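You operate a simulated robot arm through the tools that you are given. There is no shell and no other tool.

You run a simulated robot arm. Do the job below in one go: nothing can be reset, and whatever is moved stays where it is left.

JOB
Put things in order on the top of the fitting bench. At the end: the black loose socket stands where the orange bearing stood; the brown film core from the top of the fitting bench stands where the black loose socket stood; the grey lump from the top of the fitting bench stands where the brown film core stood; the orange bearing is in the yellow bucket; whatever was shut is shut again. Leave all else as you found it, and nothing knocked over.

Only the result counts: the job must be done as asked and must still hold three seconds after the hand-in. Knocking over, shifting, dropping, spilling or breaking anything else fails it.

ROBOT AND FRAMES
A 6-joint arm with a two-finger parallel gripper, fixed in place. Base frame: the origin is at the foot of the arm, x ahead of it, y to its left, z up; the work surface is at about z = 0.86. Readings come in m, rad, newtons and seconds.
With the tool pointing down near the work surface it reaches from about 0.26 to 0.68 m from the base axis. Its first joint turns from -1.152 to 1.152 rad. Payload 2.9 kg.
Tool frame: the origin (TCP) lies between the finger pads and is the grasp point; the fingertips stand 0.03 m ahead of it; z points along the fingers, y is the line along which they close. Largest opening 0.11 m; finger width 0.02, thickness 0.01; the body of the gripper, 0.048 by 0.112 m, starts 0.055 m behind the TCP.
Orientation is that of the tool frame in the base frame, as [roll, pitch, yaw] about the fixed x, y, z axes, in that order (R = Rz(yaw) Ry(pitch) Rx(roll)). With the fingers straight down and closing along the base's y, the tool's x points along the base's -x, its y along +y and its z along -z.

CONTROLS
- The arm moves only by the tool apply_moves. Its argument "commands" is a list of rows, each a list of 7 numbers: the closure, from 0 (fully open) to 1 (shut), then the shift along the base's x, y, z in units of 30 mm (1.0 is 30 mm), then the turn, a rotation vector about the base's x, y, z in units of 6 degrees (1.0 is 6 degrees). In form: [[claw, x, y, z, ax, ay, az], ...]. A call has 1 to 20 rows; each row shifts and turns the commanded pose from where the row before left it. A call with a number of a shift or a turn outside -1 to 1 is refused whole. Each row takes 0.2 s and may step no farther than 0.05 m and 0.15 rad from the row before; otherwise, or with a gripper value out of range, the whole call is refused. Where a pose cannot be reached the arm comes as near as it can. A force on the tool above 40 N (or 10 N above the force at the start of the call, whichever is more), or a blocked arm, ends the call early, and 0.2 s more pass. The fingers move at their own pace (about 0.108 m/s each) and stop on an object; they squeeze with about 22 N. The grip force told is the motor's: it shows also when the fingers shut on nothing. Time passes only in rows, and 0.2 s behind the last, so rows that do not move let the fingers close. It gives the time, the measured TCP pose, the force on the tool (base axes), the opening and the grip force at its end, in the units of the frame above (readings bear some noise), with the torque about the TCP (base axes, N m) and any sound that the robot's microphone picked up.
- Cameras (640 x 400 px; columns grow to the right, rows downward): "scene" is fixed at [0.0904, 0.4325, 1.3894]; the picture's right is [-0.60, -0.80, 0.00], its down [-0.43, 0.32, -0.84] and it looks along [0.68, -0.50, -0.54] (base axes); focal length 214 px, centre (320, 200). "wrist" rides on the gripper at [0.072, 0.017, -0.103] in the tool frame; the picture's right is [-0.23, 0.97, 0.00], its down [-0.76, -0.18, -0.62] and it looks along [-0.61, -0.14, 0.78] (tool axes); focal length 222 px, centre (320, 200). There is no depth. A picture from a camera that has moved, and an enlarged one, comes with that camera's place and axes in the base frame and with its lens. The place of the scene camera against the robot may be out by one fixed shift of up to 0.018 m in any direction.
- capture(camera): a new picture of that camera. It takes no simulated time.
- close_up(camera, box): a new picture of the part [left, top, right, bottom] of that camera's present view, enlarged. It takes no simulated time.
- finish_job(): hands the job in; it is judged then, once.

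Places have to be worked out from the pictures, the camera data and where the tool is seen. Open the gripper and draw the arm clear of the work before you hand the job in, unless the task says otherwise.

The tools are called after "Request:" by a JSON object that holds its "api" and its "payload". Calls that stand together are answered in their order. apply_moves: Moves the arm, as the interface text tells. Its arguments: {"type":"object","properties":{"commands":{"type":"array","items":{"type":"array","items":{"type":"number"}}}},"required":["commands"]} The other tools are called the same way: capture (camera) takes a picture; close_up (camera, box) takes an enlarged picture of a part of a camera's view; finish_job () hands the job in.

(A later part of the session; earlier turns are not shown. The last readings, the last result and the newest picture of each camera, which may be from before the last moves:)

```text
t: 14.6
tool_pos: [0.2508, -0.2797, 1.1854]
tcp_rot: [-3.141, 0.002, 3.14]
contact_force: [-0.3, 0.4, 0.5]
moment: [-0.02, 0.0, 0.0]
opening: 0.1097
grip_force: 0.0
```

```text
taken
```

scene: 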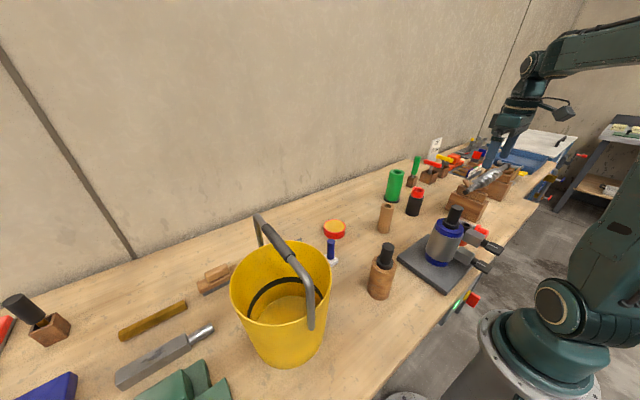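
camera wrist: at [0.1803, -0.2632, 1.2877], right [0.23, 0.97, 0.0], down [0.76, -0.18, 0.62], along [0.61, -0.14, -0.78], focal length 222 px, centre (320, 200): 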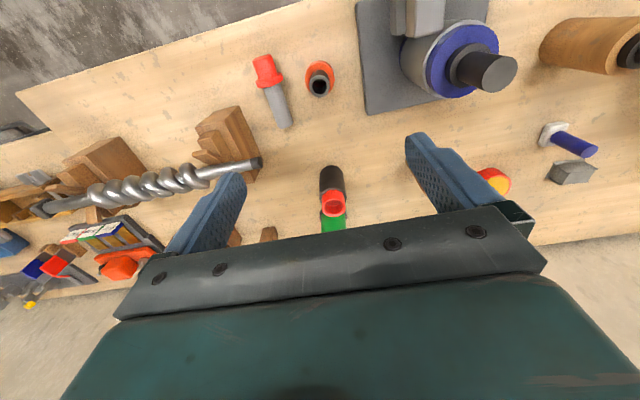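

The bearing is right under the tool line (u≈320). I'll zoom to measure base, collar and bore positions and heights.

Request:
{"api": "close_up", "payload": {"camera": "wrist", "box": [290, 50, 350, 110]}}

Request:
{"api": "close_up", "payload": {"camera": "wrist", "box": [230, 0, 430, 125]}}

Request:
{"api": "close_up", "payload": {"camera": "wrist", "box": [290, 150, 380, 250]}}

```text
6.67 times, centred on (320, 80) of wrist
camera zoom: at [0.1803, -0.2632, 1.2877], right [0.23, 0.97, 0.0], down [0.76, -0.18, 0.62], along [0.61, -0.14, -0.78], focal length 1481 px, centre (320, 1000)
```

zoom: 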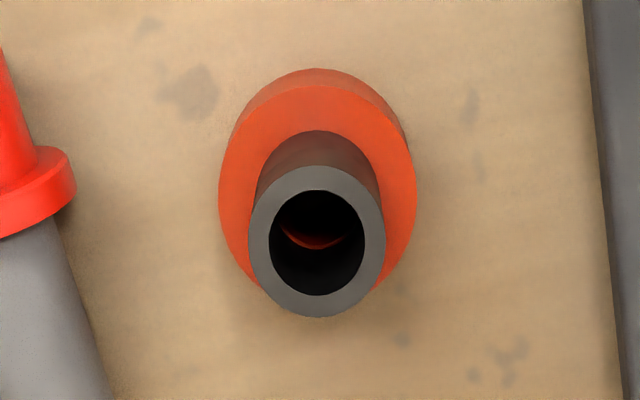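

```text
3.20 times, centred on (330, 62) of wrist
camera zoom: at [0.1803, -0.2632, 1.2877], right [0.23, 0.97, 0.0], down [0.76, -0.18, 0.62], along [0.61, -0.14, -0.78], focal length 711 px, centre (288, 640)
```

zoom: 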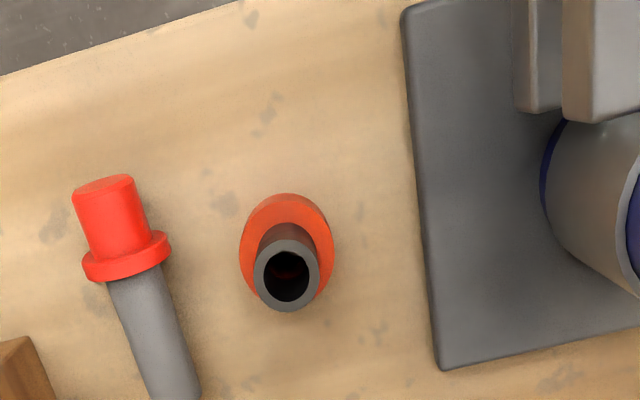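

```text
4.00 times, centred on (335, 200) of wrist
camera zoom: at [0.1803, -0.2632, 1.2877], right [0.23, 0.97, 0.0], down [0.76, -0.18, 0.62], along [0.61, -0.14, -0.78], focal length 888 px, centre (260, 200)
```

zoom: 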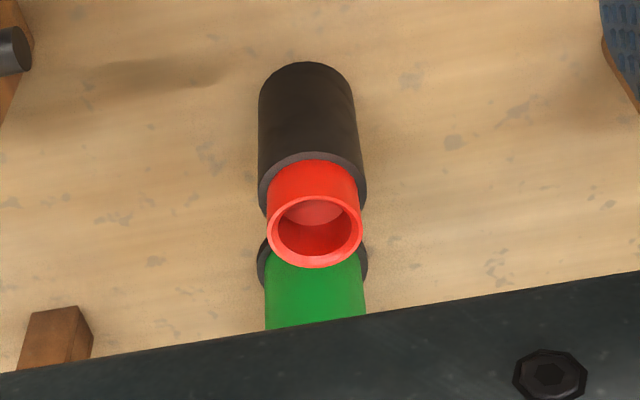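

The bearing: orange base ≈Ø48 mm (top z≈0.887), black sleeve Ø30 mm (top z≈0.935), centre about (0.248, -0.280). I'll narrow the gripper to about 60 mm so the fingers clear the red plug, and descend to z≈1.0 for an alignment check.

Request:
{"api": "apply_moves", "payload": {"commands": [[0.45, -0.1, 0, -0.8, 0, 0, 0], [0.45, 0, 0, -0.9, 0, 0, 0], [0.45, 0, 0, -0.9, 0, 0, 0], [0.45, 0, 0, -0.9, 0, 0, 0], [0.45, 0, 0, -0.9, 0, 0, 0], [0.45, 0, 0, -0.9, 0, 0, 0], [0.45, 0, 0, -0.8, 0, 0, 0], [0.45, 0, 0, 0, 0, 0, 0]]}}

Request:
{"api": "capture", "payload": {"camera": "wrist"}}

Request:
{"api": "close_up", "payload": {"camera": "scene", "box": [400, 130, 560, 300]}}

```text
t: 16.4
tool_pos: [0.2488, -0.2802, 1.0032]
tcp_rot: [-3.14, 0.001, -3.141]
contact_force: [0.1, -0.3, -0.4]
moment: [-0.01, -0.01, -0.01]
opening: 0.0606
grip_force: 0.0
```

```text
taken
camera wrist: at [0.1766, -0.2638, 1.1067], right [0.23, 0.97, 0.0], down [0.76, -0.18, 0.62], along [0.61, -0.14, -0.78], focal length 222 px, centre (320, 200)
```

wrist: 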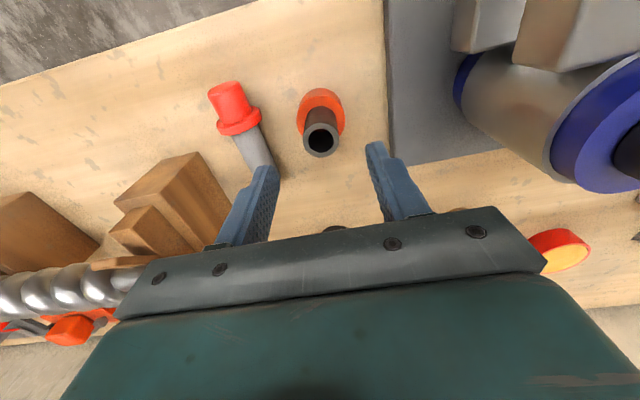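

```text
2.35 times, centred on (480, 215) of scene
camera zoom: at [0.0904, 0.4325, 1.3894], right [-0.6, -0.8, 0.0], down [-0.43, 0.32, -0.84], along [0.68, -0.5, -0.54], focal length 505 px, centre (-56, 165)
```

zoom: 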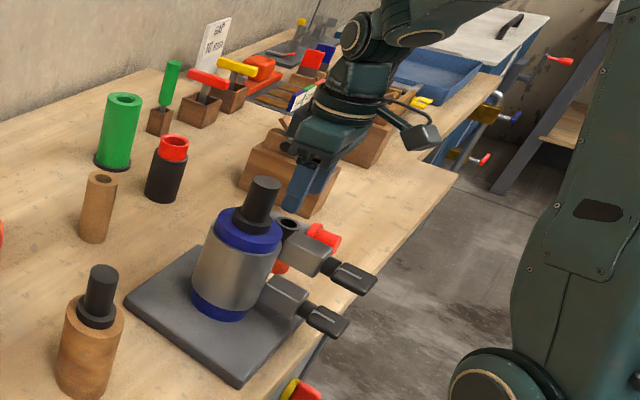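

Aligned (bore at u=321, v=140 as predicted). Descending the last 66 mm around the sleeve and then closing.

Request:
{"api": "apply_moves", "payload": {"commands": [[0.45, 0, 0, -0.6, 0, 0, 0], [0.45, 0, 0, -0.6, 0, 0, 0], [0.45, 0, 0, -0.5, 0, 0, 0], [0.45, 0, 0, -0.5, 0, 0, 0], [0.45, 0, 0, 0, 0, 0, 0]]}}

Request:
{"api": "capture", "payload": {"camera": "wrist"}}

```text
t: 17.6
tool_pos: [0.2487, -0.2788, 0.9367]
tcp_rot: [-3.14, 0.001, 3.14]
contact_force: [-0.1, -0.5, -0.1]
moment: [0.03, -0.05, 0.01]
opening: 0.0605
grip_force: 0.1
```

```text
taken
camera wrist: at [0.1772, -0.2618, 1.0398], right [0.23, 0.97, 0.0], down [0.76, -0.18, 0.63], along [0.61, -0.14, -0.78], focal length 222 px, centre (320, 200)
```

wrist: 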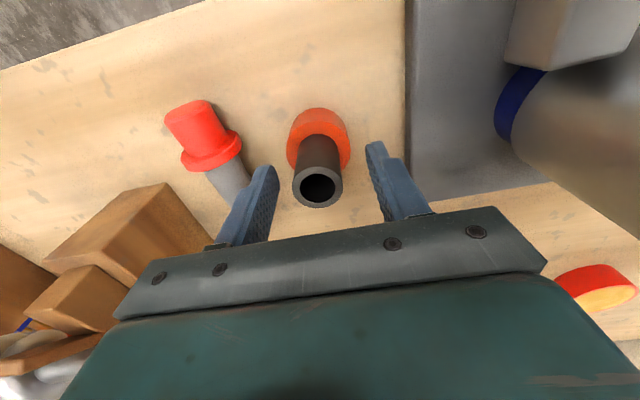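

The sleeve is centred between the pads. Closing the gripper.

Request:
{"api": "apply_moves", "payload": {"commands": [[1, 0, 0, 0, 0, 0, 0], [1, 0, 0, 0, 0, 0, 0], [1, 0, 0, 0, 0, 0, 0]]}}

```text
t: 18.4
tool_pos: [0.2484, -0.2776, 0.9377]
tcp_rot: [-3.141, 0.001, -3.141]
contact_force: [0.9, -0.4, -0.2]
moment: [-0.05, -0.04, 0.0]
opening: 0.0257
grip_force: 22.2
```

Gripped at 25.7 mm with 22 N. Lifting gently and checking that the whole bearing comes along.

Request:
{"api": "apply_moves", "payload": {"commands": [[1, 0, 0, 0.3, 0, 0, 0], [1, 0, 0, 0.5, 0, 0, 0], [1, 0, 0, 0.7, 0, 0, 0], [1, 0, 0, 0.8, 0, 0, 0], [1, 0, 0, 0, 0, 0, 0]]}}

Request:
{"api": "capture", "payload": {"camera": "wrist"}}

Request:
{"api": "close_up", "payload": {"camera": "scene", "box": [400, 130, 560, 300]}}

```text
t: 19.6
tool_pos: [0.2466, -0.28, 1.0051]
tcp_rot: [-3.14, 0.003, 3.141]
contact_force: [0.0, 0.3, -2.7]
moment: [-0.01, -0.02, -0.02]
opening: 0.0257
grip_force: 22.4
```

```text
taken
camera wrist: at [0.1759, -0.2636, 1.1078], right [0.23, 0.97, 0.0], down [0.76, -0.18, 0.62], along [0.61, -0.14, -0.78], focal length 222 px, centre (320, 200)
```

wrist: 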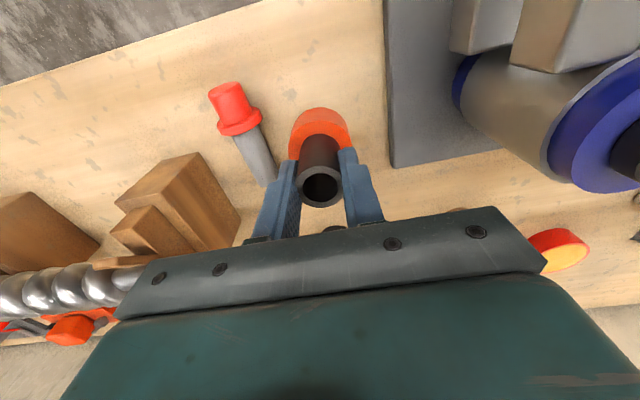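

```text
2.35 times, centred on (480, 215) of scene
camera zoom: at [0.0904, 0.4325, 1.3894], right [-0.6, -0.8, 0.0], down [-0.43, 0.32, -0.84], along [0.68, -0.5, -0.54], focal length 505 px, centre (-56, 165)
```

zoom: 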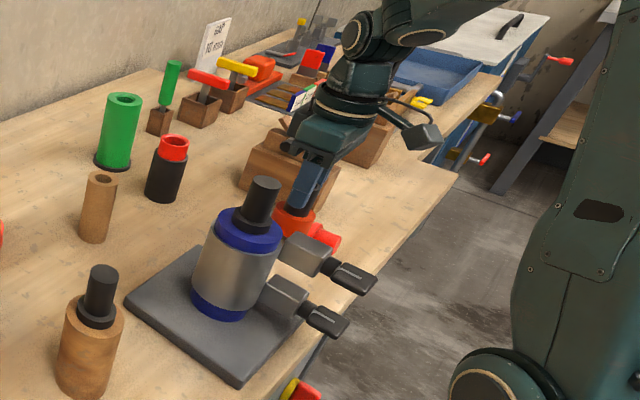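

The bearing is held securely (about 0.27 kg). I'll lift to z≈1.22 and start turning the wrist toward +90° so that the fingers close along x, parallel to the bucket handle.

Request:
{"api": "apply_moves", "payload": {"commands": [[1, 0.1, 0, 0.9, 0, 0, 0.3], [1, 0.2, 0, 0.9, 0, 0, 0.5], [1, 0.3, 0, 0.9, 0, 0, 0.5], [1, 0.3, 0, 0.9, 0, 0, 0.5], [1, 0.4, 0, 0.9, 0, 0, 0.5], [1, 0.4, 0, 0.9, 0, 0, 0.5], [1, 0.4, 0, 0.9, 0, 0, 0.5], [1, 0.4, 0, 0.8, 0, 0, 0.5], [1, 0, 0, 0, 0, 0, 0]]}}

Request:
{"api": "apply_moves", "payload": {"commands": [[1, 0, 0.6, 0, 0, 0, 0.5], [1, 0, 0.9, 0, 0, 0, 0.6], [1, 0, 0.9, 0, 0, 0, 0.6], [1, 0, 0.9, 0, 0, 0, 0.6], [1, 0, 0.9, 0, 0, 0, 0.6], [1, 0, 0.9, 0, 0, 0, 0.6], [1, 0, 0.9, 0, 0, 0, 0.6], [1, 0, 0.9, 0, 0, 0, 0.6], [1, 0, 0.9, 0, 0, 0, 0.6], [1, 0, 0.9, 0, 0, 0, 0.6], [1, 0, 0.9, 0, 0, 0, 0.6], [1, 0, 0.9, 0, 0, 0, 0.6], [1, 0, 0.9, 0, 0, 0, 0.6], [1, 0, 0.9, 0, 0, 0, 0.6], [1, 0, 0.6, 0, 0, 0, 0.6], [1, 0, 0, 0, 0, 0, 0]]}}

Request:
{"api": "capture", "payload": {"camera": "wrist"}}

Request:
{"api": "capture", "payload": {"camera": "scene"}}

```text
t: 21.6
tool_pos: [0.3247, -0.2789, 1.2177]
tcp_rot: [-3.139, 0.003, -2.745]
contact_force: [-0.2, 0.1, -2.3]
moment: [0.03, -0.03, -0.02]
opening: 0.0259
grip_force: 22.2
```

```text
t: 25.0
tool_pos: [0.3242, 0.1076, 1.2184]
tcp_rot: [-3.14, 0.002, -1.814]
contact_force: [-0.5, 0.3, -3.3]
moment: [-0.01, 0.02, 0.02]
opening: 0.0258
grip_force: 21.6
```

```text
taken
camera wrist: at [0.291, 0.0403, 1.3215], right [-0.89, 0.45, 0.0], down [0.35, 0.7, 0.62], along [0.28, 0.56, -0.78], focal length 222 px, centre (320, 200)
```

wrist: 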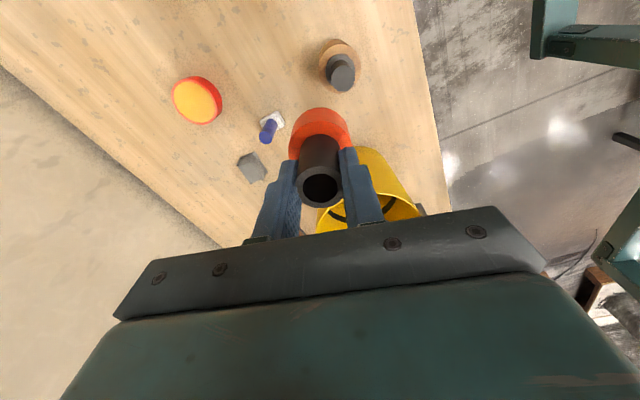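

```text
taken
```

scene: 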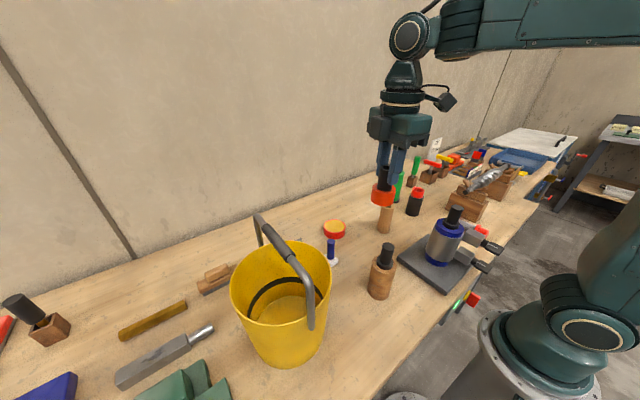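

The transfer is steady. I'll finish the yaw turn and stop at y≈0.25, still short of the handle, to inspect the bucket from the wrist camera.

Request:
{"api": "apply_moves", "payload": {"commands": [[1, 0.03, 0.8, 0, 0, 0, 0.387], [1, 0.03, 0.8, 0, 0, 0, 0.387], [1, 0.03, 0.8, 0, 0, 0, 0.387], [1, 0.03, 0.8, 0, 0, 0, 0.387], [1, 0.03, 0.8, 0, 0, 0, 0.387], [1, 0.03, 0.8, 0, 0, 0, 0.387], [1, 0, 0, 0, 0, 0, 0]]}}

Request:
{"api": "capture", "payload": {"camera": "wrist"}}

Request:
{"api": "capture", "payload": {"camera": "scene"}}

```text
t: 26.6
tool_pos: [0.3271, 0.2517, 1.2172]
tcp_rot: [-3.14, 0.002, -1.571]
contact_force: [0.2, 0.4, -2.5]
moment: [0.0, -0.04, -0.02]
opening: 0.0258
grip_force: 21.9
```

```text
taken
camera wrist: at [0.311, 0.1785, 1.3202], right [-0.97, 0.23, 0.0], down [0.18, 0.76, 0.62], along [0.14, 0.61, -0.78], focal length 222 px, centre (320, 200)
```

wrist: 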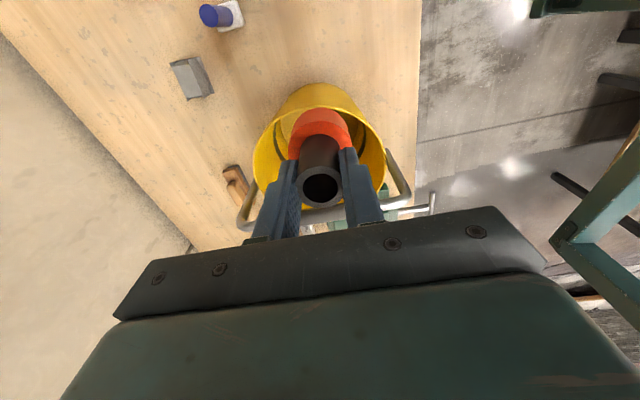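

```text
taken
```

scene: 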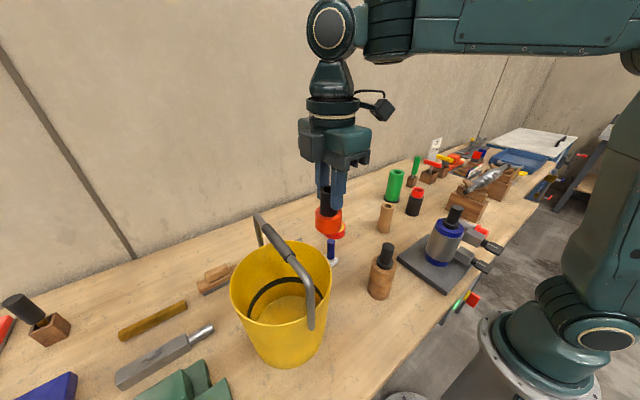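

Request:
{"api": "close_up", "payload": {"camera": "wrist", "box": [220, 70, 440, 240]}}

Request:
{"api": "close_up", "payload": {"camera": "scene", "box": [220, 80, 420, 370]}}

```text
2.35 times, centred on (330, 155) of wrist
camera zoom: at [0.311, 0.1785, 1.3202], right [-0.97, 0.23, 0.0], down [0.18, 0.76, 0.62], along [0.14, 0.61, -0.78], focal length 523 px, centre (296, 306)
```

zoom: 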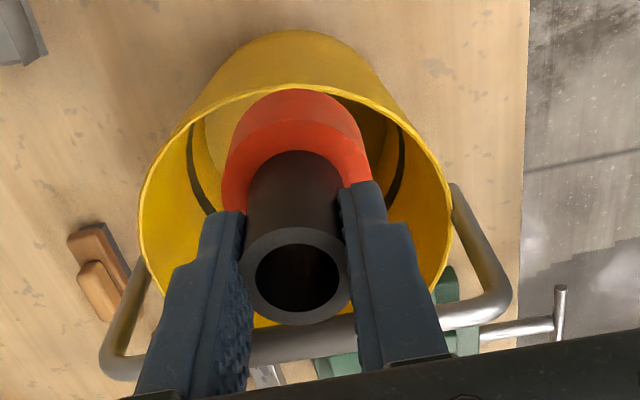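

```text
1.38 times, centred on (320, 225) of scene
camera zoom: at [0.0904, 0.4326, 1.3894], right [-0.6, -0.8, 0.0], down [-0.43, 0.32, -0.84], along [0.68, -0.5, -0.54], focal length 296 px, centre (320, 166)
```

zoom: 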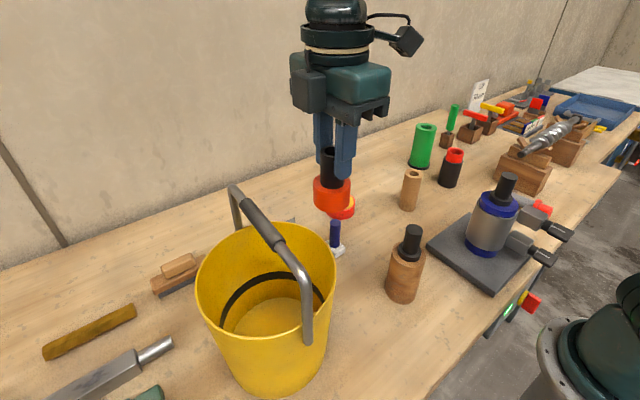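

The bucket rim centre is about (0.345, 0.340, z≈1.057), and the handle bar runs along x at y≈0.334, z≈1.14. I'll pass the bearing on the near side of the handle with a slight 10° lean away from it, stopping at z≈1.15 to check.

Request:
{"api": "apply_moves", "payload": {"commands": [[1, 0.3, 0.25, 0, 0.4, 0, 0], [1, 0.3, 0.25, -0.3, 0.4, 0, 0], [1, 0, 0, -0.6, 0.4, 0, 0], [1, 0, 0, -0.6, 0.467, 0, 0], [1, 0, 0, -0.7, 0, 0, 0], [1, 0, 0.5, 0, 0, 0, 0], [1, 0, 0, 0, 0, 0, 0]]}}

Request:
{"api": "capture", "payload": {"camera": "wrist"}}

Request:
{"api": "close_up", "payload": {"camera": "scene", "box": [200, 100, 400, 380]}}

```text
t: 28.2
tool_pos: [0.3459, 0.281, 1.1516]
tcp_rot: [-3.14, 0.178, -1.572]
contact_force: [-0.2, -0.1, -3.4]
moment: [0.0, 0.02, -0.01]
opening: 0.0262
grip_force: 21.3
```

```text
taken
camera wrist: at [0.3298, 0.1915, 1.2413], right [-0.97, 0.22, 0.04], down [0.18, 0.64, 0.75], along [0.14, 0.73, -0.66], focal length 222 px, centre (320, 200)
```

wrist: 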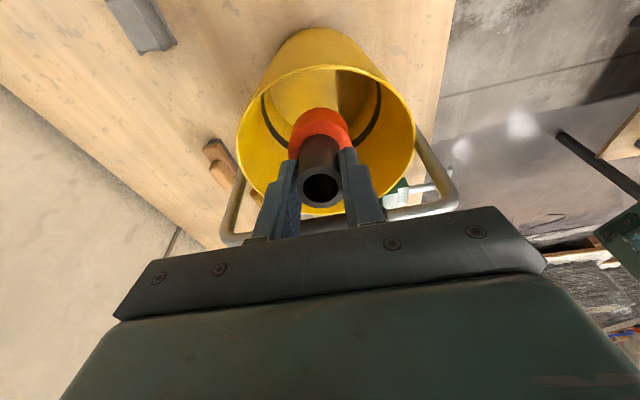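

```text
1.43 times, centred on (300, 240) of scene
camera zoom: at [0.0904, 0.4325, 1.3894], right [-0.6, -0.8, 0.0], down [-0.43, 0.32, -0.84], along [0.68, -0.5, -0.54], focal length 306 px, centre (349, 143)
```

zoom: 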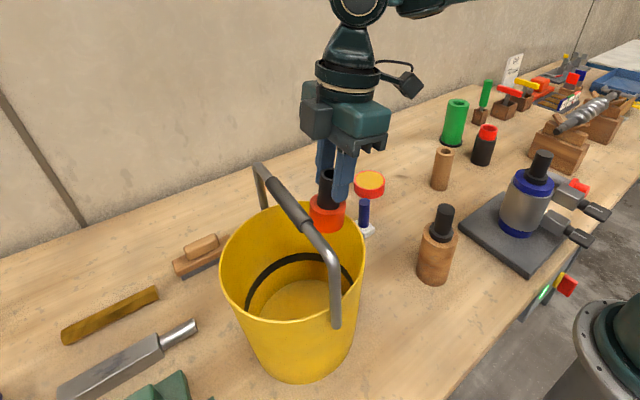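

The bearing is just inside the rim and clear of the handle. Descending into the bucket.

Request:
{"api": "apply_moves", "payload": {"commands": [[1, 0, 0, -0.6, 0, 0, 0], [1, 0, 0, -0.6, 0, 0, 0], [1, 0, 0.15, -0.6, 0, 0, 0], [1, 0, 0.15, -0.6, 0, 0, 0], [1, 0, 0, 0, 0, 0, 0]]}}

Request:
{"api": "capture", "payload": {"camera": "wrist"}}

Request:
{"api": "close_up", "payload": {"camera": "scene", "box": [200, 100, 400, 380]}}

```text
t: 29.4
tool_pos: [0.3458, 0.2912, 1.0806]
tcp_rot: [-3.141, 0.177, -1.571]
contact_force: [0.2, 0.0, -2.7]
moment: [-0.04, -0.01, -0.01]
opening: 0.0259
grip_force: 22.0
```

```text
taken
camera wrist: at [0.3298, 0.2012, 1.1685], right [-0.97, 0.22, 0.04], down [0.18, 0.64, 0.75], along [0.14, 0.73, -0.66], focal length 222 px, centre (320, 200)
```

wrist: 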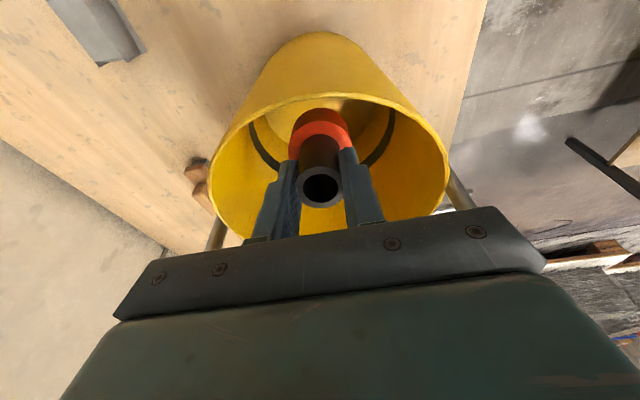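

```text
1.43 times, centred on (300, 240) of scene
camera zoom: at [0.0904, 0.4326, 1.3894], right [-0.6, -0.8, 0.0], down [-0.43, 0.32, -0.84], along [0.68, -0.5, -0.54], focal length 306 px, centre (349, 143)
```

zoom: 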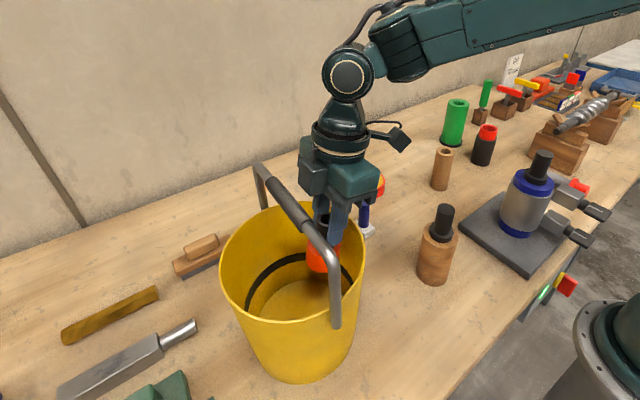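

Still clear. Descending a further 55 mm so that only the fingers are inside and the gripper body stays above the rim.

Request:
{"api": "apply_moves", "payload": {"commands": [[1, 0, 0, -0.5, 0, 0, 0], [1, 0, 0, -0.5, 0, 0, 0], [1, 0, 0, -0.5, 0, 0, 0], [1, 0, 0, -0.33, 0, 0, 0], [1, 0, 0, 0, 0, 0, 0]]}}

Request:
{"api": "capture", "payload": {"camera": "wrist"}}

Request:
{"api": "close_up", "payload": {"camera": "scene", "box": [210, 130, 360, 350]}}

```text
t: 30.6
tool_pos: [0.3471, 0.2906, 1.0244]
tcp_rot: [-3.14, 0.177, -1.573]
contact_force: [0.8, -0.2, -3.2]
moment: [-0.02, -0.01, 0.03]
opening: 0.026
grip_force: 22.1
```

```text
taken
camera wrist: at [0.3307, 0.2008, 1.1131], right [-0.97, 0.22, 0.04], down [0.18, 0.64, 0.75], along [0.14, 0.73, -0.66], focal length 222 px, centre (320, 200)
```

wrist: 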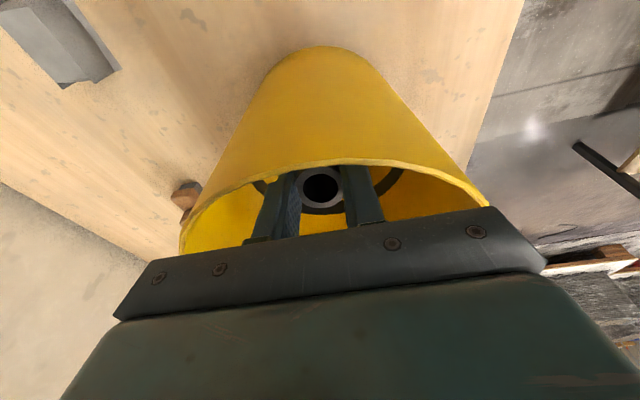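

```text
1.82 times, centred on (285, 240) of scene
camera zoom: at [0.0904, 0.4325, 1.3894], right [-0.6, -0.8, 0.0], down [-0.43, 0.32, -0.84], along [0.68, -0.5, -0.54], focal length 390 px, centre (384, 127)
```

zoom: 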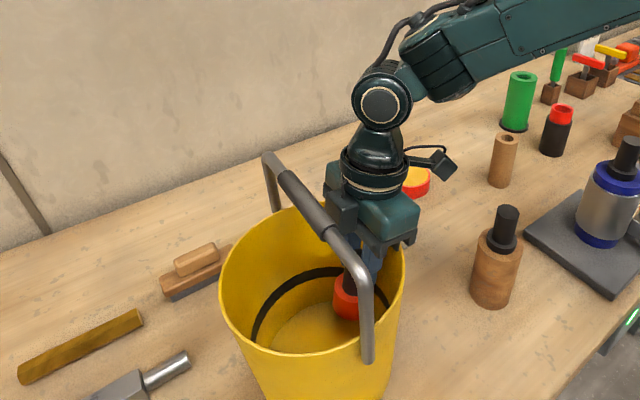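

The bearing hangs well inside the bucket, with body and camera above the rim. I'll release with a small opening so that the fingers don't touch the wall.

Request:
{"api": "apply_moves", "payload": {"commands": [[0.6, 0, 0, 0, 0, 0, 0], [0.6, 0, 0, 0, 0, 0, 0], [0.6, 0, 0, 0, 0, 0, 0]]}}

Request:
{"api": "close_up", "payload": {"camera": "scene", "box": [210, 130, 360, 380]}}

Request:
{"api": "capture", "payload": {"camera": "wrist"}}

```text
t: 31.4
tool_pos: [0.347, 0.2909, 1.0241]
tcp_rot: [-3.141, 0.176, -1.571]
contact_force: [0.6, -1.2, -0.2]
moment: [0.02, 0.02, -0.02]
opening: 0.0441
grip_force: 0.1
```

```text
1.60 times, centred on (285, 255) of scene
camera zoom: at [0.0904, 0.4325, 1.3894], right [-0.6, -0.8, 0.0], down [-0.43, 0.32, -0.84], along [0.68, -0.5, -0.54], focal length 343 px, centre (376, 112)
```

zoom: 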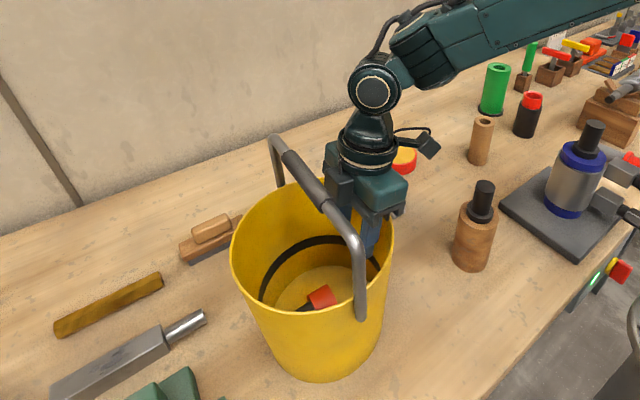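

```text
taken
camera wrist: at [0.3308, 0.2008, 1.1133], right [-0.97, 0.22, 0.04], down [0.18, 0.64, 0.75], along [0.14, 0.73, -0.66], focal length 222 px, centre (320, 200)
```

wrist: 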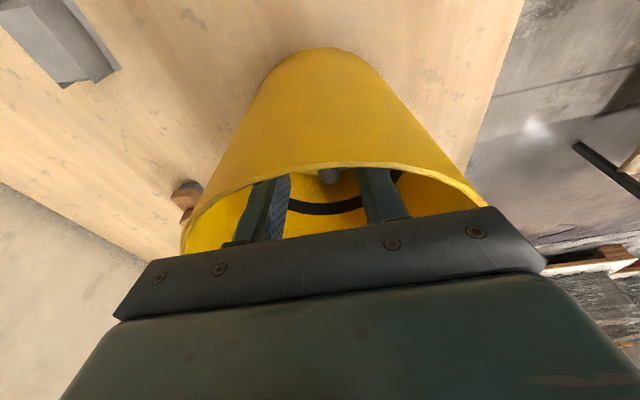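

The bearing is in the bucket. Retracting up and slightly away from the handle, then straightening the tool.

Request:
{"api": "apply_moves", "payload": {"commands": [[0.6, 0, -0.12, 0.6, 0, 0, 0], [0.6, 0, -0.14, 0.8, 0, 0, 0], [0.6, 0, -0.14, 0.8, 0, 0, 0], [0.6, 0, -0.14, 0.8, 0, 0, 0], [0.6, 0, -0.2, 0.8, 0, 0, 0], [0.6, 0, -0.5, 0.8, 0, 0, 0], [0.6, 0, -0.8, 0.5, -0.4, 0, -0.5], [0.6, 0, -0.8, 0.3, -0.4, 0, -0.7], [0.6, 0, -0.8, 0, -0.4, 0, -0.7], [0.6, 0, -0.8, 0, -0.467, 0, -0.7], [0.6, 0, 0, 0, 0, 0, 0]]}}

Request:
{"api": "capture", "payload": {"camera": "scene"}}

Request:
{"api": "close_up", "payload": {"camera": "scene", "box": [220, 200, 350, 380]}}

```text
t: 33.8
tool_pos: [0.3464, 0.1559, 1.1887]
tcp_rot: [-3.118, 0.003, -1.843]
contact_force: [0.0, -0.4, 0.1]
moment: [-0.02, 0.03, -0.01]
opening: 0.0439
grip_force: 0.0
```

```text
taken
```

scene: 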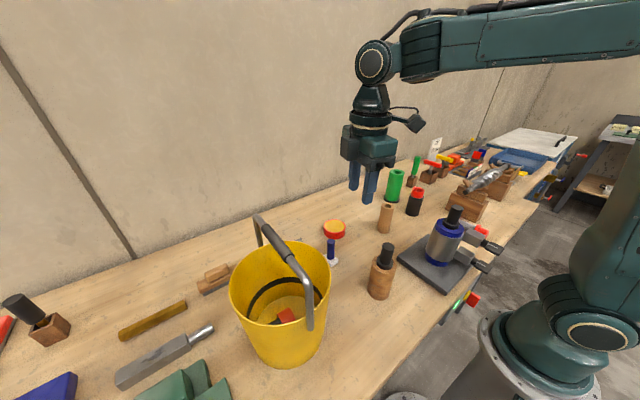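

```text
2.22 times, centred on (285, 290) of scene
camera zoom: at [0.0904, 0.4325, 1.3894], right [-0.6, -0.8, 0.0], down [-0.43, 0.32, -0.84], along [0.68, -0.5, -0.54], focal length 477 px, centre (398, 0)
```

zoom: 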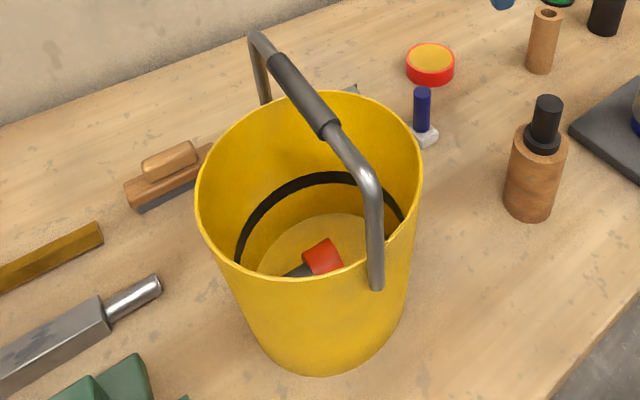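

The bearing rests in the bucket, which hasn't moved. Next is the black socket: I'll return the wrist to closing along y, remove the small residual lean, and travel above the socket at about (0.455, -0.302).

Request:
{"api": "apply_moves", "payload": {"commands": [[0.2, 0.2, -0.7, 0, 0.06, 0.217, -0.6], [0.2, 0.21, -0.9, 0, 0, 0, -0.74], [0.2, 0.21, -0.9, 0, 0, 0, -0.74], [0.2, 0.21, -0.9, 0, 0, 0, -0.74], [0.2, 0.21, -0.9, 0, 0, 0, -0.74], [0.2, 0.21, -0.9, 0, 0, 0, -0.74], [0.2, 0.21, -0.9, 0, 0, 0, -0.74], [0.2, 0.21, -0.9, 0, 0, 0, -0.74], [0.2, 0.21, -0.9, 0, 0, 0, -0.74], [0.2, 0.21, -0.9, 0, 0, 0, -0.74], [0.2, 0.21, -0.9, 0, 0, 0, -0.74], [0.2, 0.21, -0.9, 0, 0, 0, -0.74], [0.2, 0.21, -0.9, 0, 0, 0, -0.74], [0.2, 0.21, -0.9, 0, 0, 0, -0.74], [0.2, 0.21, -0.9, 0, 0, 0, -0.74], [0.2, 0.21, -0.9, 0, 0, 0, -0.74], [0.2, 0.21, -0.9, -0.3, 0, 0, -0.7], [0.2, 0.2, -0.2, -0.5, 0, 0, 0], [0.2, 0, 0, 0, 0, 0, 0]]}}

Request:
{"api": "capture", "payload": {"camera": "wrist"}}

Request:
{"api": "capture", "payload": {"camera": "scene"}}

```text
t: 37.8
tool_pos: [0.4603, -0.305, 1.1645]
tcp_rot: [-3.14, 0.003, 3.141]
contact_force: [-0.7, -0.3, 0.1]
moment: [0.01, 0.02, 0.0]
opening: 0.0881
grip_force: 0.0
```

```text
taken
camera wrist: at [0.3883, -0.2877, 1.267], right [0.23, 0.97, 0.0], down [0.76, -0.18, 0.63], along [0.61, -0.14, -0.78], focal length 222 px, centre (320, 200)
```

wrist: 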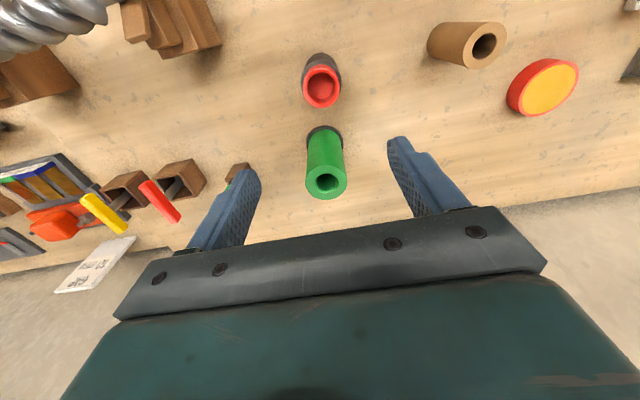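

```text
taken
```

scene: 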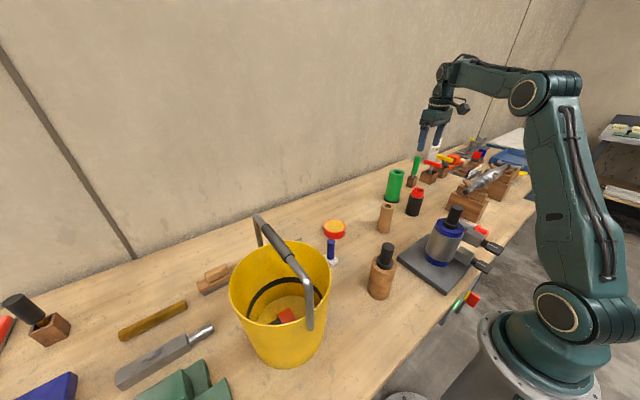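

Directly above the socket. I'll zoom to measure its axis precisely.

Request:
{"api": "close_up", "payload": {"camera": "wrist", "box": [280, 40, 360, 120]}}

Request:
{"api": "close_up", "payload": {"camera": "wrist", "box": [270, 100, 370, 210]}}

Request:
{"api": "close_up", "payload": {"camera": "wrist", "box": [400, 0, 540, 90]}}

```text
5.00 times, centred on (320, 80) of wrist
camera zoom: at [0.3883, -0.2877, 1.267], right [0.23, 0.97, 0.0], down [0.76, -0.18, 0.63], along [0.61, -0.14, -0.78], focal length 1111 px, centre (320, 800)
```

zoom: 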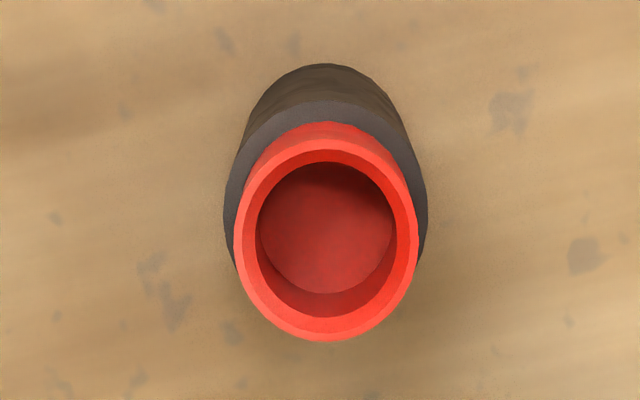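

```text
3.64 times, centred on (320, 155) of wrist
camera zoom: at [0.3883, -0.2877, 1.267], right [0.23, 0.97, 0.0], down [0.76, -0.18, 0.63], along [0.61, -0.14, -0.78], focal length 808 px, centre (320, 364)
```

zoom: 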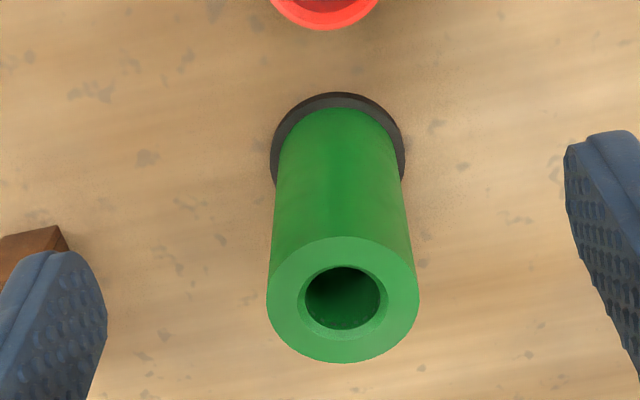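

```text
4.44 times, centred on (470, 45) of wrist
camera zoom: at [0.3883, -0.2877, 1.267], right [0.23, 0.97, 0.0], down [0.76, -0.18, 0.63], along [0.61, -0.14, -0.78], focal length 987 px, centre (-347, 889)
```

zoom: 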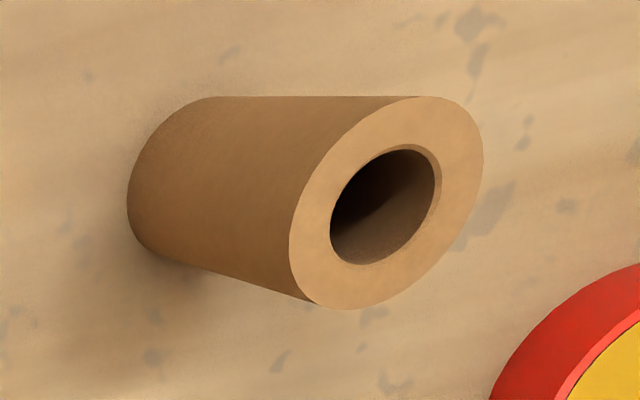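

The socket: black body ≈Ø56 mm (top z≈0.931), red sleeve top z≈0.965, axis ≈ (0.450, -0.301). Correcting by (-10.5, +3.7) mm and descending to z≈1.03 for a second measurement.

Request:
{"api": "apply_moves", "payload": {"commands": [[0.2, -0.175, 0.06, -0.7, 0, 0, 0], [0.2, -0.175, 0.063, -0.8, 0, 0, 0], [0.2, 0, 0, -0.8, 0, 0, 0], [0.2, 0, 0, -0.8, 0, 0, 0], [0.2, 0, 0, -0.8, 0, 0, 0], [0.2, 0, 0, -0.6, 0, 0, 0], [0.2, 0, 0, 0, 0, 0, 0]]}}

Request:
{"api": "close_up", "payload": {"camera": "wrist", "box": [220, 50, 420, 210]}}

Request:
{"api": "capture", "payload": {"camera": "wrist"}}

```text
t: 39.4
tool_pos: [0.4502, -0.2971, 1.0298]
tcp_rot: [-3.14, 0.004, -3.14]
contact_force: [0.0, -0.2, 0.4]
moment: [0.01, 0.02, 0.03]
opening: 0.0881
grip_force: 0.2
```

```text
2.50 times, centred on (320, 130) of wrist
camera zoom: at [0.3778, -0.2816, 1.1313], right [0.23, 0.97, 0.0], down [0.76, -0.18, 0.63], along [0.61, -0.14, -0.78], focal length 555 px, centre (320, 375)
```

zoom: 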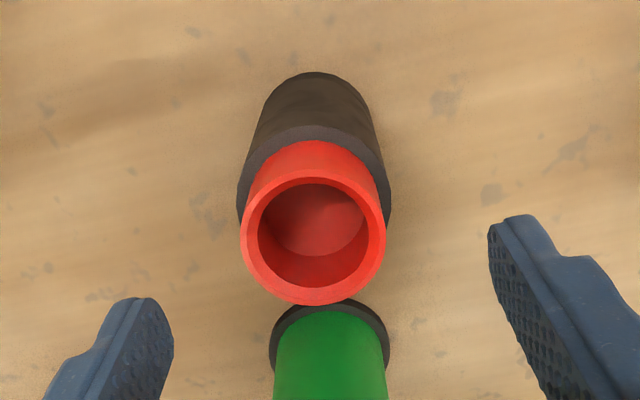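

```text
taken
camera wrist: at [0.3778, -0.2816, 1.1313], right [0.23, 0.97, 0.0], down [0.76, -0.18, 0.63], along [0.61, -0.14, -0.78], focal length 222 px, centre (320, 200)
```

wrist: 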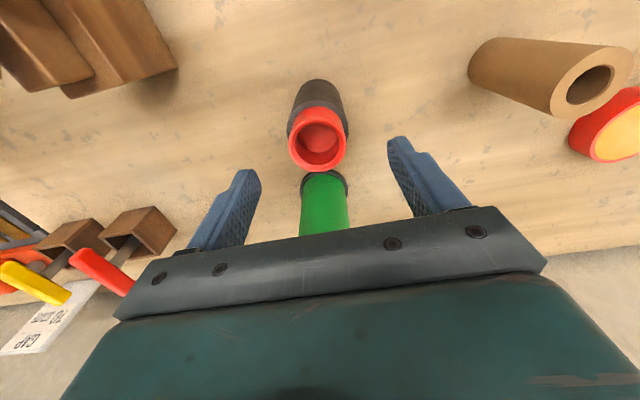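

Refined axis ≈ (0.453, -0.301). Applying a small correction and descending to grip the black body just under its shoulder.

Request:
{"api": "apply_moves", "payload": {"commands": [[0.2, 0.1, -0.08, -0.6, 0, 0, 0], [0.2, 0, 0, -0.8, 0, 0, 0], [0.2, 0, 0, -0.8, 0, 0, 0], [0.2, 0, 0, -0.8, 0, 0, 0], [0.2, 0, 0, -0.7, 0, 0, 0], [0.2, 0, 0, 0, 0, 0, 0]]}}

Request:
{"api": "capture", "payload": {"camera": "wrist"}}

Request:
{"api": "close_up", "payload": {"camera": "scene", "box": [360, 120, 480, 230]}}

```text
t: 40.8
tool_pos: [0.4549, -0.3026, 0.9182]
tcp_rot: [-3.136, 0.006, -3.141]
contact_force: [-4.9, 4.2, 20.1]
moment: [0.0, 0.11, -0.03]
opening: 0.0881
grip_force: 0.0
```

```text
taken
camera wrist: at [0.3816, -0.2852, 1.0207], right [0.23, 0.97, 0.0], down [0.76, -0.17, 0.63], along [0.61, -0.14, -0.78], focal length 222 px, centre (320, 200)
```

wrist: 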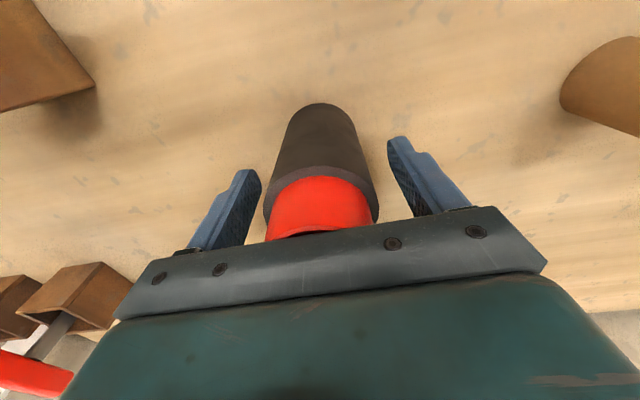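

```text
3.64 times, centred on (420, 175) of scene
camera zoom: at [0.09, 0.4328, 1.3893], right [-0.6, -0.8, 0.0], down [-0.43, 0.32, -0.85], along [0.68, -0.5, -0.53], focal length 780 px, centre (-44, 291)
```

zoom: 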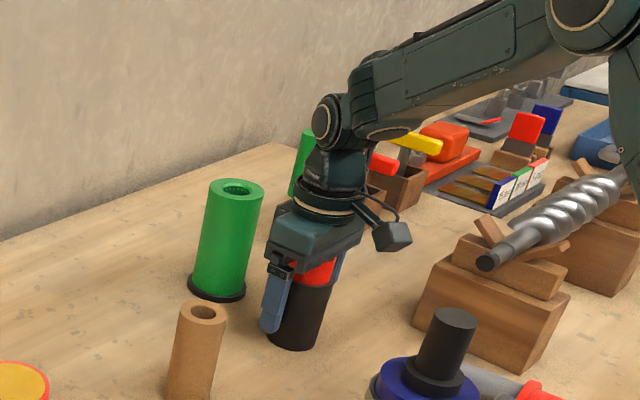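

The readings show 20 N upward: the gripper body is touching the socket's top, so it's taller than estimated. Raising 12 mm right away and re-checking.

Request:
{"api": "apply_moves", "payload": {"commands": [[0.2, 0, 0, 0.2, 0, 0, 0], [0.2, 0, 0, 0.2, 0, 0, 0], [0.2, 0, 0, 0, 0, 0, 0]]}}

Request:
{"api": "capture", "payload": {"camera": "wrist"}}

Request:
{"api": "close_up", "payload": {"camera": "scene", "box": [360, 120, 480, 230]}}

```text
t: 41.6
tool_pos: [0.4537, -0.2999, 0.9292]
tcp_rot: [-3.139, 0.003, -3.141]
contact_force: [0.3, -0.1, -0.2]
moment: [-0.01, -0.01, -0.01]
opening: 0.0882
grip_force: 0.2
```

```text
taken
camera wrist: at [0.3819, -0.2846, 1.0316], right [0.23, 0.97, 0.0], down [0.76, -0.18, 0.63], along [0.61, -0.14, -0.78], focal length 222 px, centre (320, 200)
```

wrist: 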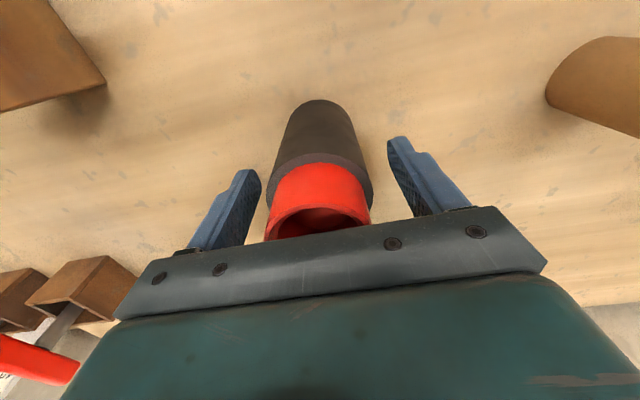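

```text
3.64 times, centred on (420, 175) of scene
camera zoom: at [0.0904, 0.4325, 1.3894], right [-0.6, -0.8, 0.0], down [-0.43, 0.32, -0.84], along [0.68, -0.5, -0.54], focal length 780 px, centre (-44, 291)
```

zoom: 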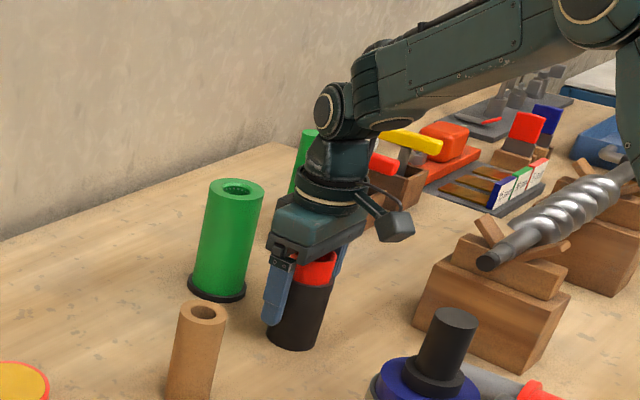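

Clear of contact now (force ≈0), socket still upright and in place; its top is z≈0.972, putting its axis at ≈ (0.451, -0.301). Nudging 2 mm in x and closing on the black body.

Request:
{"api": "apply_moves", "payload": {"commands": [[0.2, -0.07, 0, 0, 0, 0, 0], [1, 0, 0, 0, 0, 0, 0], [1, 0, 0, 0, 0, 0, 0], [1, 0, 0, 0, 0, 0, 0]]}}

```text
t: 42.6
tool_pos: [0.4518, -0.3002, 0.9283]
tcp_rot: [-3.139, 0.002, -3.14]
contact_force: [-0.7, 1.2, 0.8]
moment: [0.0, 0.02, 0.0]
opening: 0.0511
grip_force: 22.2
```

Gripped at 51 mm. Lifting and checking that the whole socket comes up.

Request:
{"api": "apply_moves", "payload": {"commands": [[1, 0, 0, 0.3, 0, 0, 0], [1, 0, 0, 0.5, 0, 0, 0], [1, 0, 0, 0.7, 0, 0, 0], [1, 0, 0, 0.8, 0, 0, 0], [1, 0, 0, 0.8, 0, 0, 0], [1, 0, 0, 0, 0, 0, 0]]}}

Request:
{"api": "capture", "payload": {"camera": "wrist"}}

Request:
{"api": "close_up", "payload": {"camera": "scene", "box": [360, 100, 500, 240]}}

```text
t: 44.0
tool_pos: [0.4514, -0.3006, 1.0233]
tcp_rot: [3.141, 0.003, -3.14]
contact_force: [0.9, -0.2, -2.8]
moment: [0.03, -0.06, 0.02]
opening: 0.0511
grip_force: 22.4
```

```text
taken
camera wrist: at [0.3783, -0.2845, 1.1253], right [0.23, 0.97, 0.0], down [0.76, -0.18, 0.63], along [0.61, -0.14, -0.78], focal length 222 px, centre (320, 200)
```

wrist: 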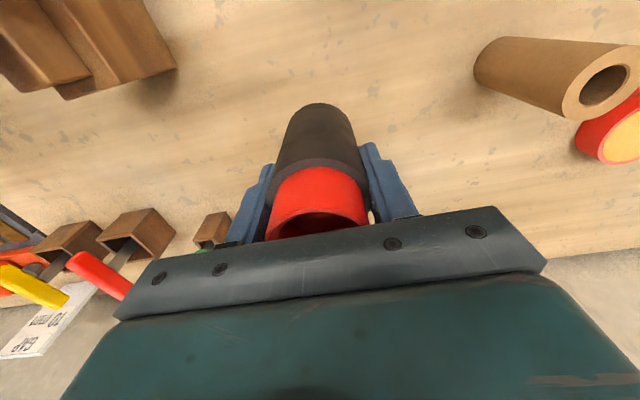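

```text
2.86 times, centred on (430, 170) of scene
camera zoom: at [0.0904, 0.4325, 1.3894], right [-0.6, -0.8, 0.0], down [-0.43, 0.32, -0.84], along [0.68, -0.5, -0.54], focal length 613 px, centre (6, 286)
```

zoom: 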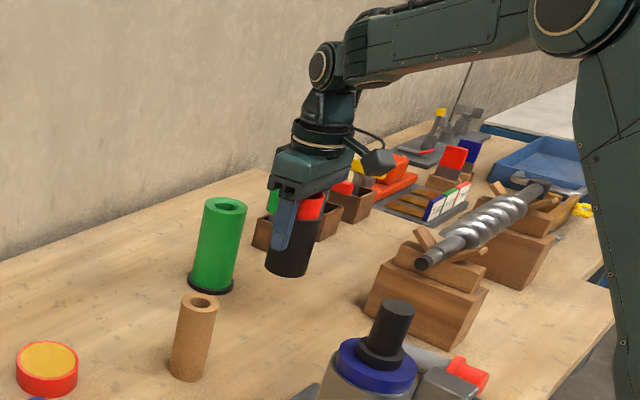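

The socket is lifted cleanly. Moving it at a safe height to above the bearing's old spot (0.249, -0.280).

Request:
{"api": "apply_moves", "payload": {"commands": [[1, 0, 0, 0.8, 0, 0, 0], [1, 0, 0, 0.8, 0, 0, 0], [1, -0.4, 0.05, 0.8, 0, 0, 0], [1, -0.8, 0.09, 0.6, 0, 0, 0], [1, -0.8, 0.09, 0, 0, 0, 0], [1, -0.8, 0.09, 0, 0, 0, 0], [1, -0.8, 0.09, 0, 0, 0, 0], [1, -0.8, 0.09, 0, 0, 0, 0], [1, -0.8, 0.09, 0, 0, 0, 0], [1, -0.8, 0.09, 0, 0, 0, 0], [1, -0.75, 0, 0, 0, 0, 0], [1, 0, 0, 0, 0, 0, 0]]}}

Request:
{"api": "capture", "payload": {"camera": "wrist"}}

```text
t: 46.6
tool_pos: [0.2481, -0.2796, 1.1114]
tcp_rot: [-3.14, 0.004, -3.139]
contact_force: [0.0, 0.3, -2.7]
moment: [0.01, -0.01, 0.0]
opening: 0.051
grip_force: 21.8
```

```text
taken
camera wrist: at [0.1769, -0.2634, 1.2142], right [0.23, 0.97, 0.0], down [0.76, -0.18, 0.63], along [0.61, -0.14, -0.78], focal length 222 px, centre (320, 200)
```

wrist: 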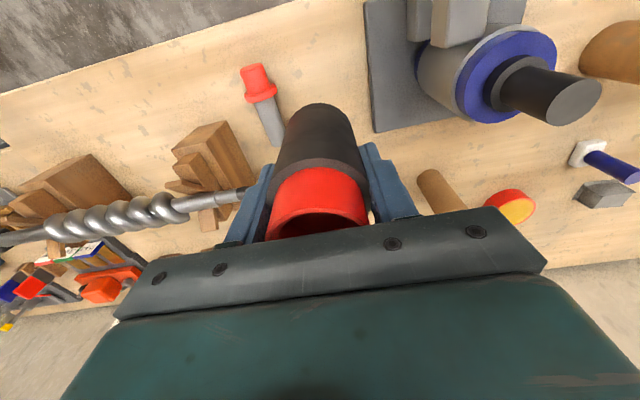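

Positioned over the vacated spot. Descending in stages.

Request:
{"api": "apply_moves", "payload": {"commands": [[1, 0.03, 0, -0.8, 0, 0, 0], [1, 0, 0, -0.8, 0, 0, 0], [1, 0, 0, -0.8, 0, 0, 0], [1, 0, 0, -0.8, 0, 0, 0], [1, 0, 0, -0.8, 0, 0, 0], [1, 0, 0, 0, 0, 0, 0]]}}

Request:
{"api": "capture", "payload": {"camera": "wrist"}}

Request:
{"api": "close_up", "payload": {"camera": "scene", "box": [410, 150, 550, 290]}}

```text
t: 48.0
tool_pos: [0.2461, -0.2784, 0.9927]
tcp_rot: [3.141, 0.003, -3.14]
contact_force: [0.2, 0.6, -2.7]
moment: [-0.02, 0.01, -0.04]
opening: 0.0512
grip_force: 21.9
```

```text
taken
camera wrist: at [0.1743, -0.2634, 1.0954], right [0.23, 0.97, 0.0], down [0.76, -0.18, 0.63], along [0.61, -0.14, -0.78], focal length 222 px, centre (320, 200)
```

wrist: 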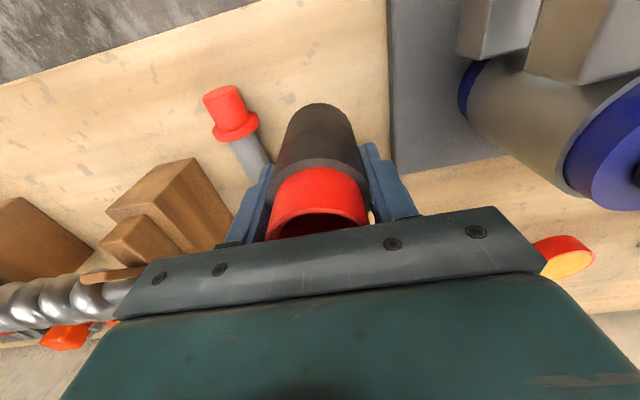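

```text
2.86 times, centred on (480, 220) of scene
camera zoom: at [0.0904, 0.4325, 1.3894], right [-0.6, -0.8, 0.0], down [-0.43, 0.32, -0.84], along [0.68, -0.5, -0.54], focal length 613 px, centre (-137, 143)
```

zoom: 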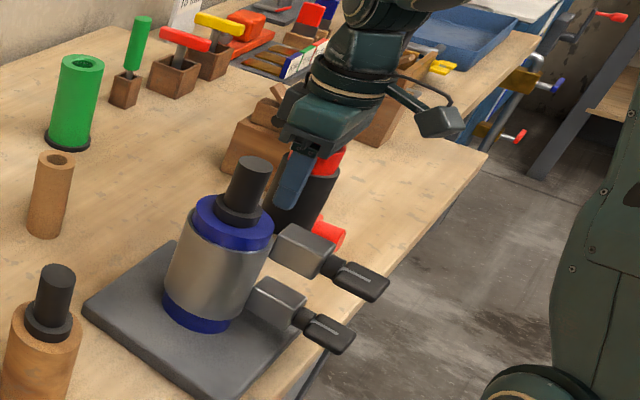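

On target (within a couple of mm). Lowering slowly to just above the bench.

Request:
{"api": "apply_moves", "payload": {"commands": [[1, 0.05, 0, -0.6, 0, 0, 0], [1, 0, 0, -0.6, 0, 0, 0], [1, 0, 0, -0.5, 0, 0, 0], [1, 0, 0, -0.3, 0, 0, 0], [1, 0, 0, 0, 0, 0, 0]]}}

```text
t: 49.2
tool_pos: [0.2509, -0.2795, 0.9309]
tcp_rot: [-3.138, 0.002, -3.141]
contact_force: [-0.9, -0.7, -3.3]
moment: [-0.01, -0.02, 0.02]
opening: 0.0512
grip_force: 22.1
```

Request:
{"api": "apply_moves", "payload": {"commands": [[1, 0, 0, -0.05, 0, 0, 0], [1, 0, 0, 0, 0, 0, 0]]}}

```text
t: 49.8
tool_pos: [0.25, -0.2796, 0.9297]
tcp_rot: [-3.141, 0.004, -3.139]
contact_force: [0.3, 0.2, -2.7]
moment: [-0.01, -0.04, -0.01]
opening: 0.051
grip_force: 22.2
```

The socket is still hanging (-2.7 N), about a millimetre above the bench. Another small step down to touch.

Request:
{"api": "apply_moves", "payload": {"commands": [[1, 0, 0, -0.04, 0, 0, 0], [1, 0, 0, 0, 0, 0, 0]]}}

```text
t: 50.4
tool_pos: [0.2506, -0.2808, 0.9294]
tcp_rot: [-3.14, 0.003, -3.139]
contact_force: [0.0, 0.0, -3.1]
moment: [0.0, 0.0, -0.01]
opening: 0.0511
grip_force: 22.2
```

Request:
{"api": "apply_moves", "payload": {"commands": [[1, 0, 0, -0.04, 0, 0, 0], [1, 0, 0, 0, 0, 0, 0]]}}

```text
t: 51.0
tool_pos: [0.2503, -0.2806, 0.9292]
tcp_rot: [-3.139, 0.003, -3.141]
contact_force: [-0.3, 1.4, 5.7]
moment: [0.29, 0.12, 0.0]
opening: 0.0513
grip_force: 21.8
```

Contact with the bench registered (+5.7 N). Releasing with a limited opening (≈72 mm) so the finger stays clear of the red plug.

Request:
{"api": "apply_moves", "payload": {"commands": [[0.35, 0, 0, 0, 0, 0, 0], [0.35, 0, 0, 0, 0, 0, 0], [0.35, 0, 0, 0, 0, 0, 0]]}}

Request:
{"api": "capture", "payload": {"camera": "wrist"}}

```text
t: 51.8
tool_pos: [0.2506, -0.2798, 0.9291]
tcp_rot: [-3.141, 0.004, -3.139]
contact_force: [1.0, 0.0, 0.2]
moment: [-0.01, -0.03, 0.0]
opening: 0.0716
grip_force: 0.0
```

```text
taken
camera wrist: at [0.1781, -0.2638, 1.0314], right [0.23, 0.97, 0.0], down [0.76, -0.18, 0.63], along [0.61, -0.14, -0.78], focal length 222 px, centre (320, 200)
```

wrist: 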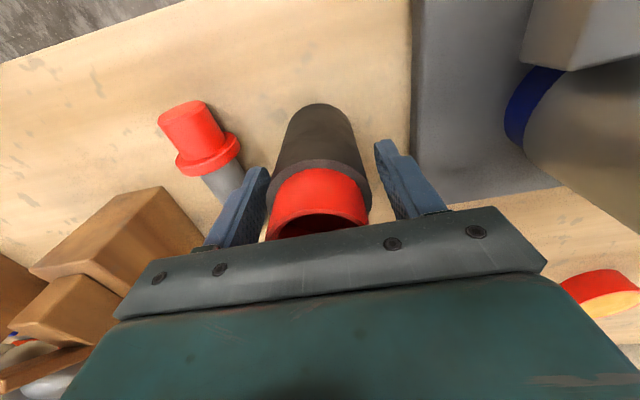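

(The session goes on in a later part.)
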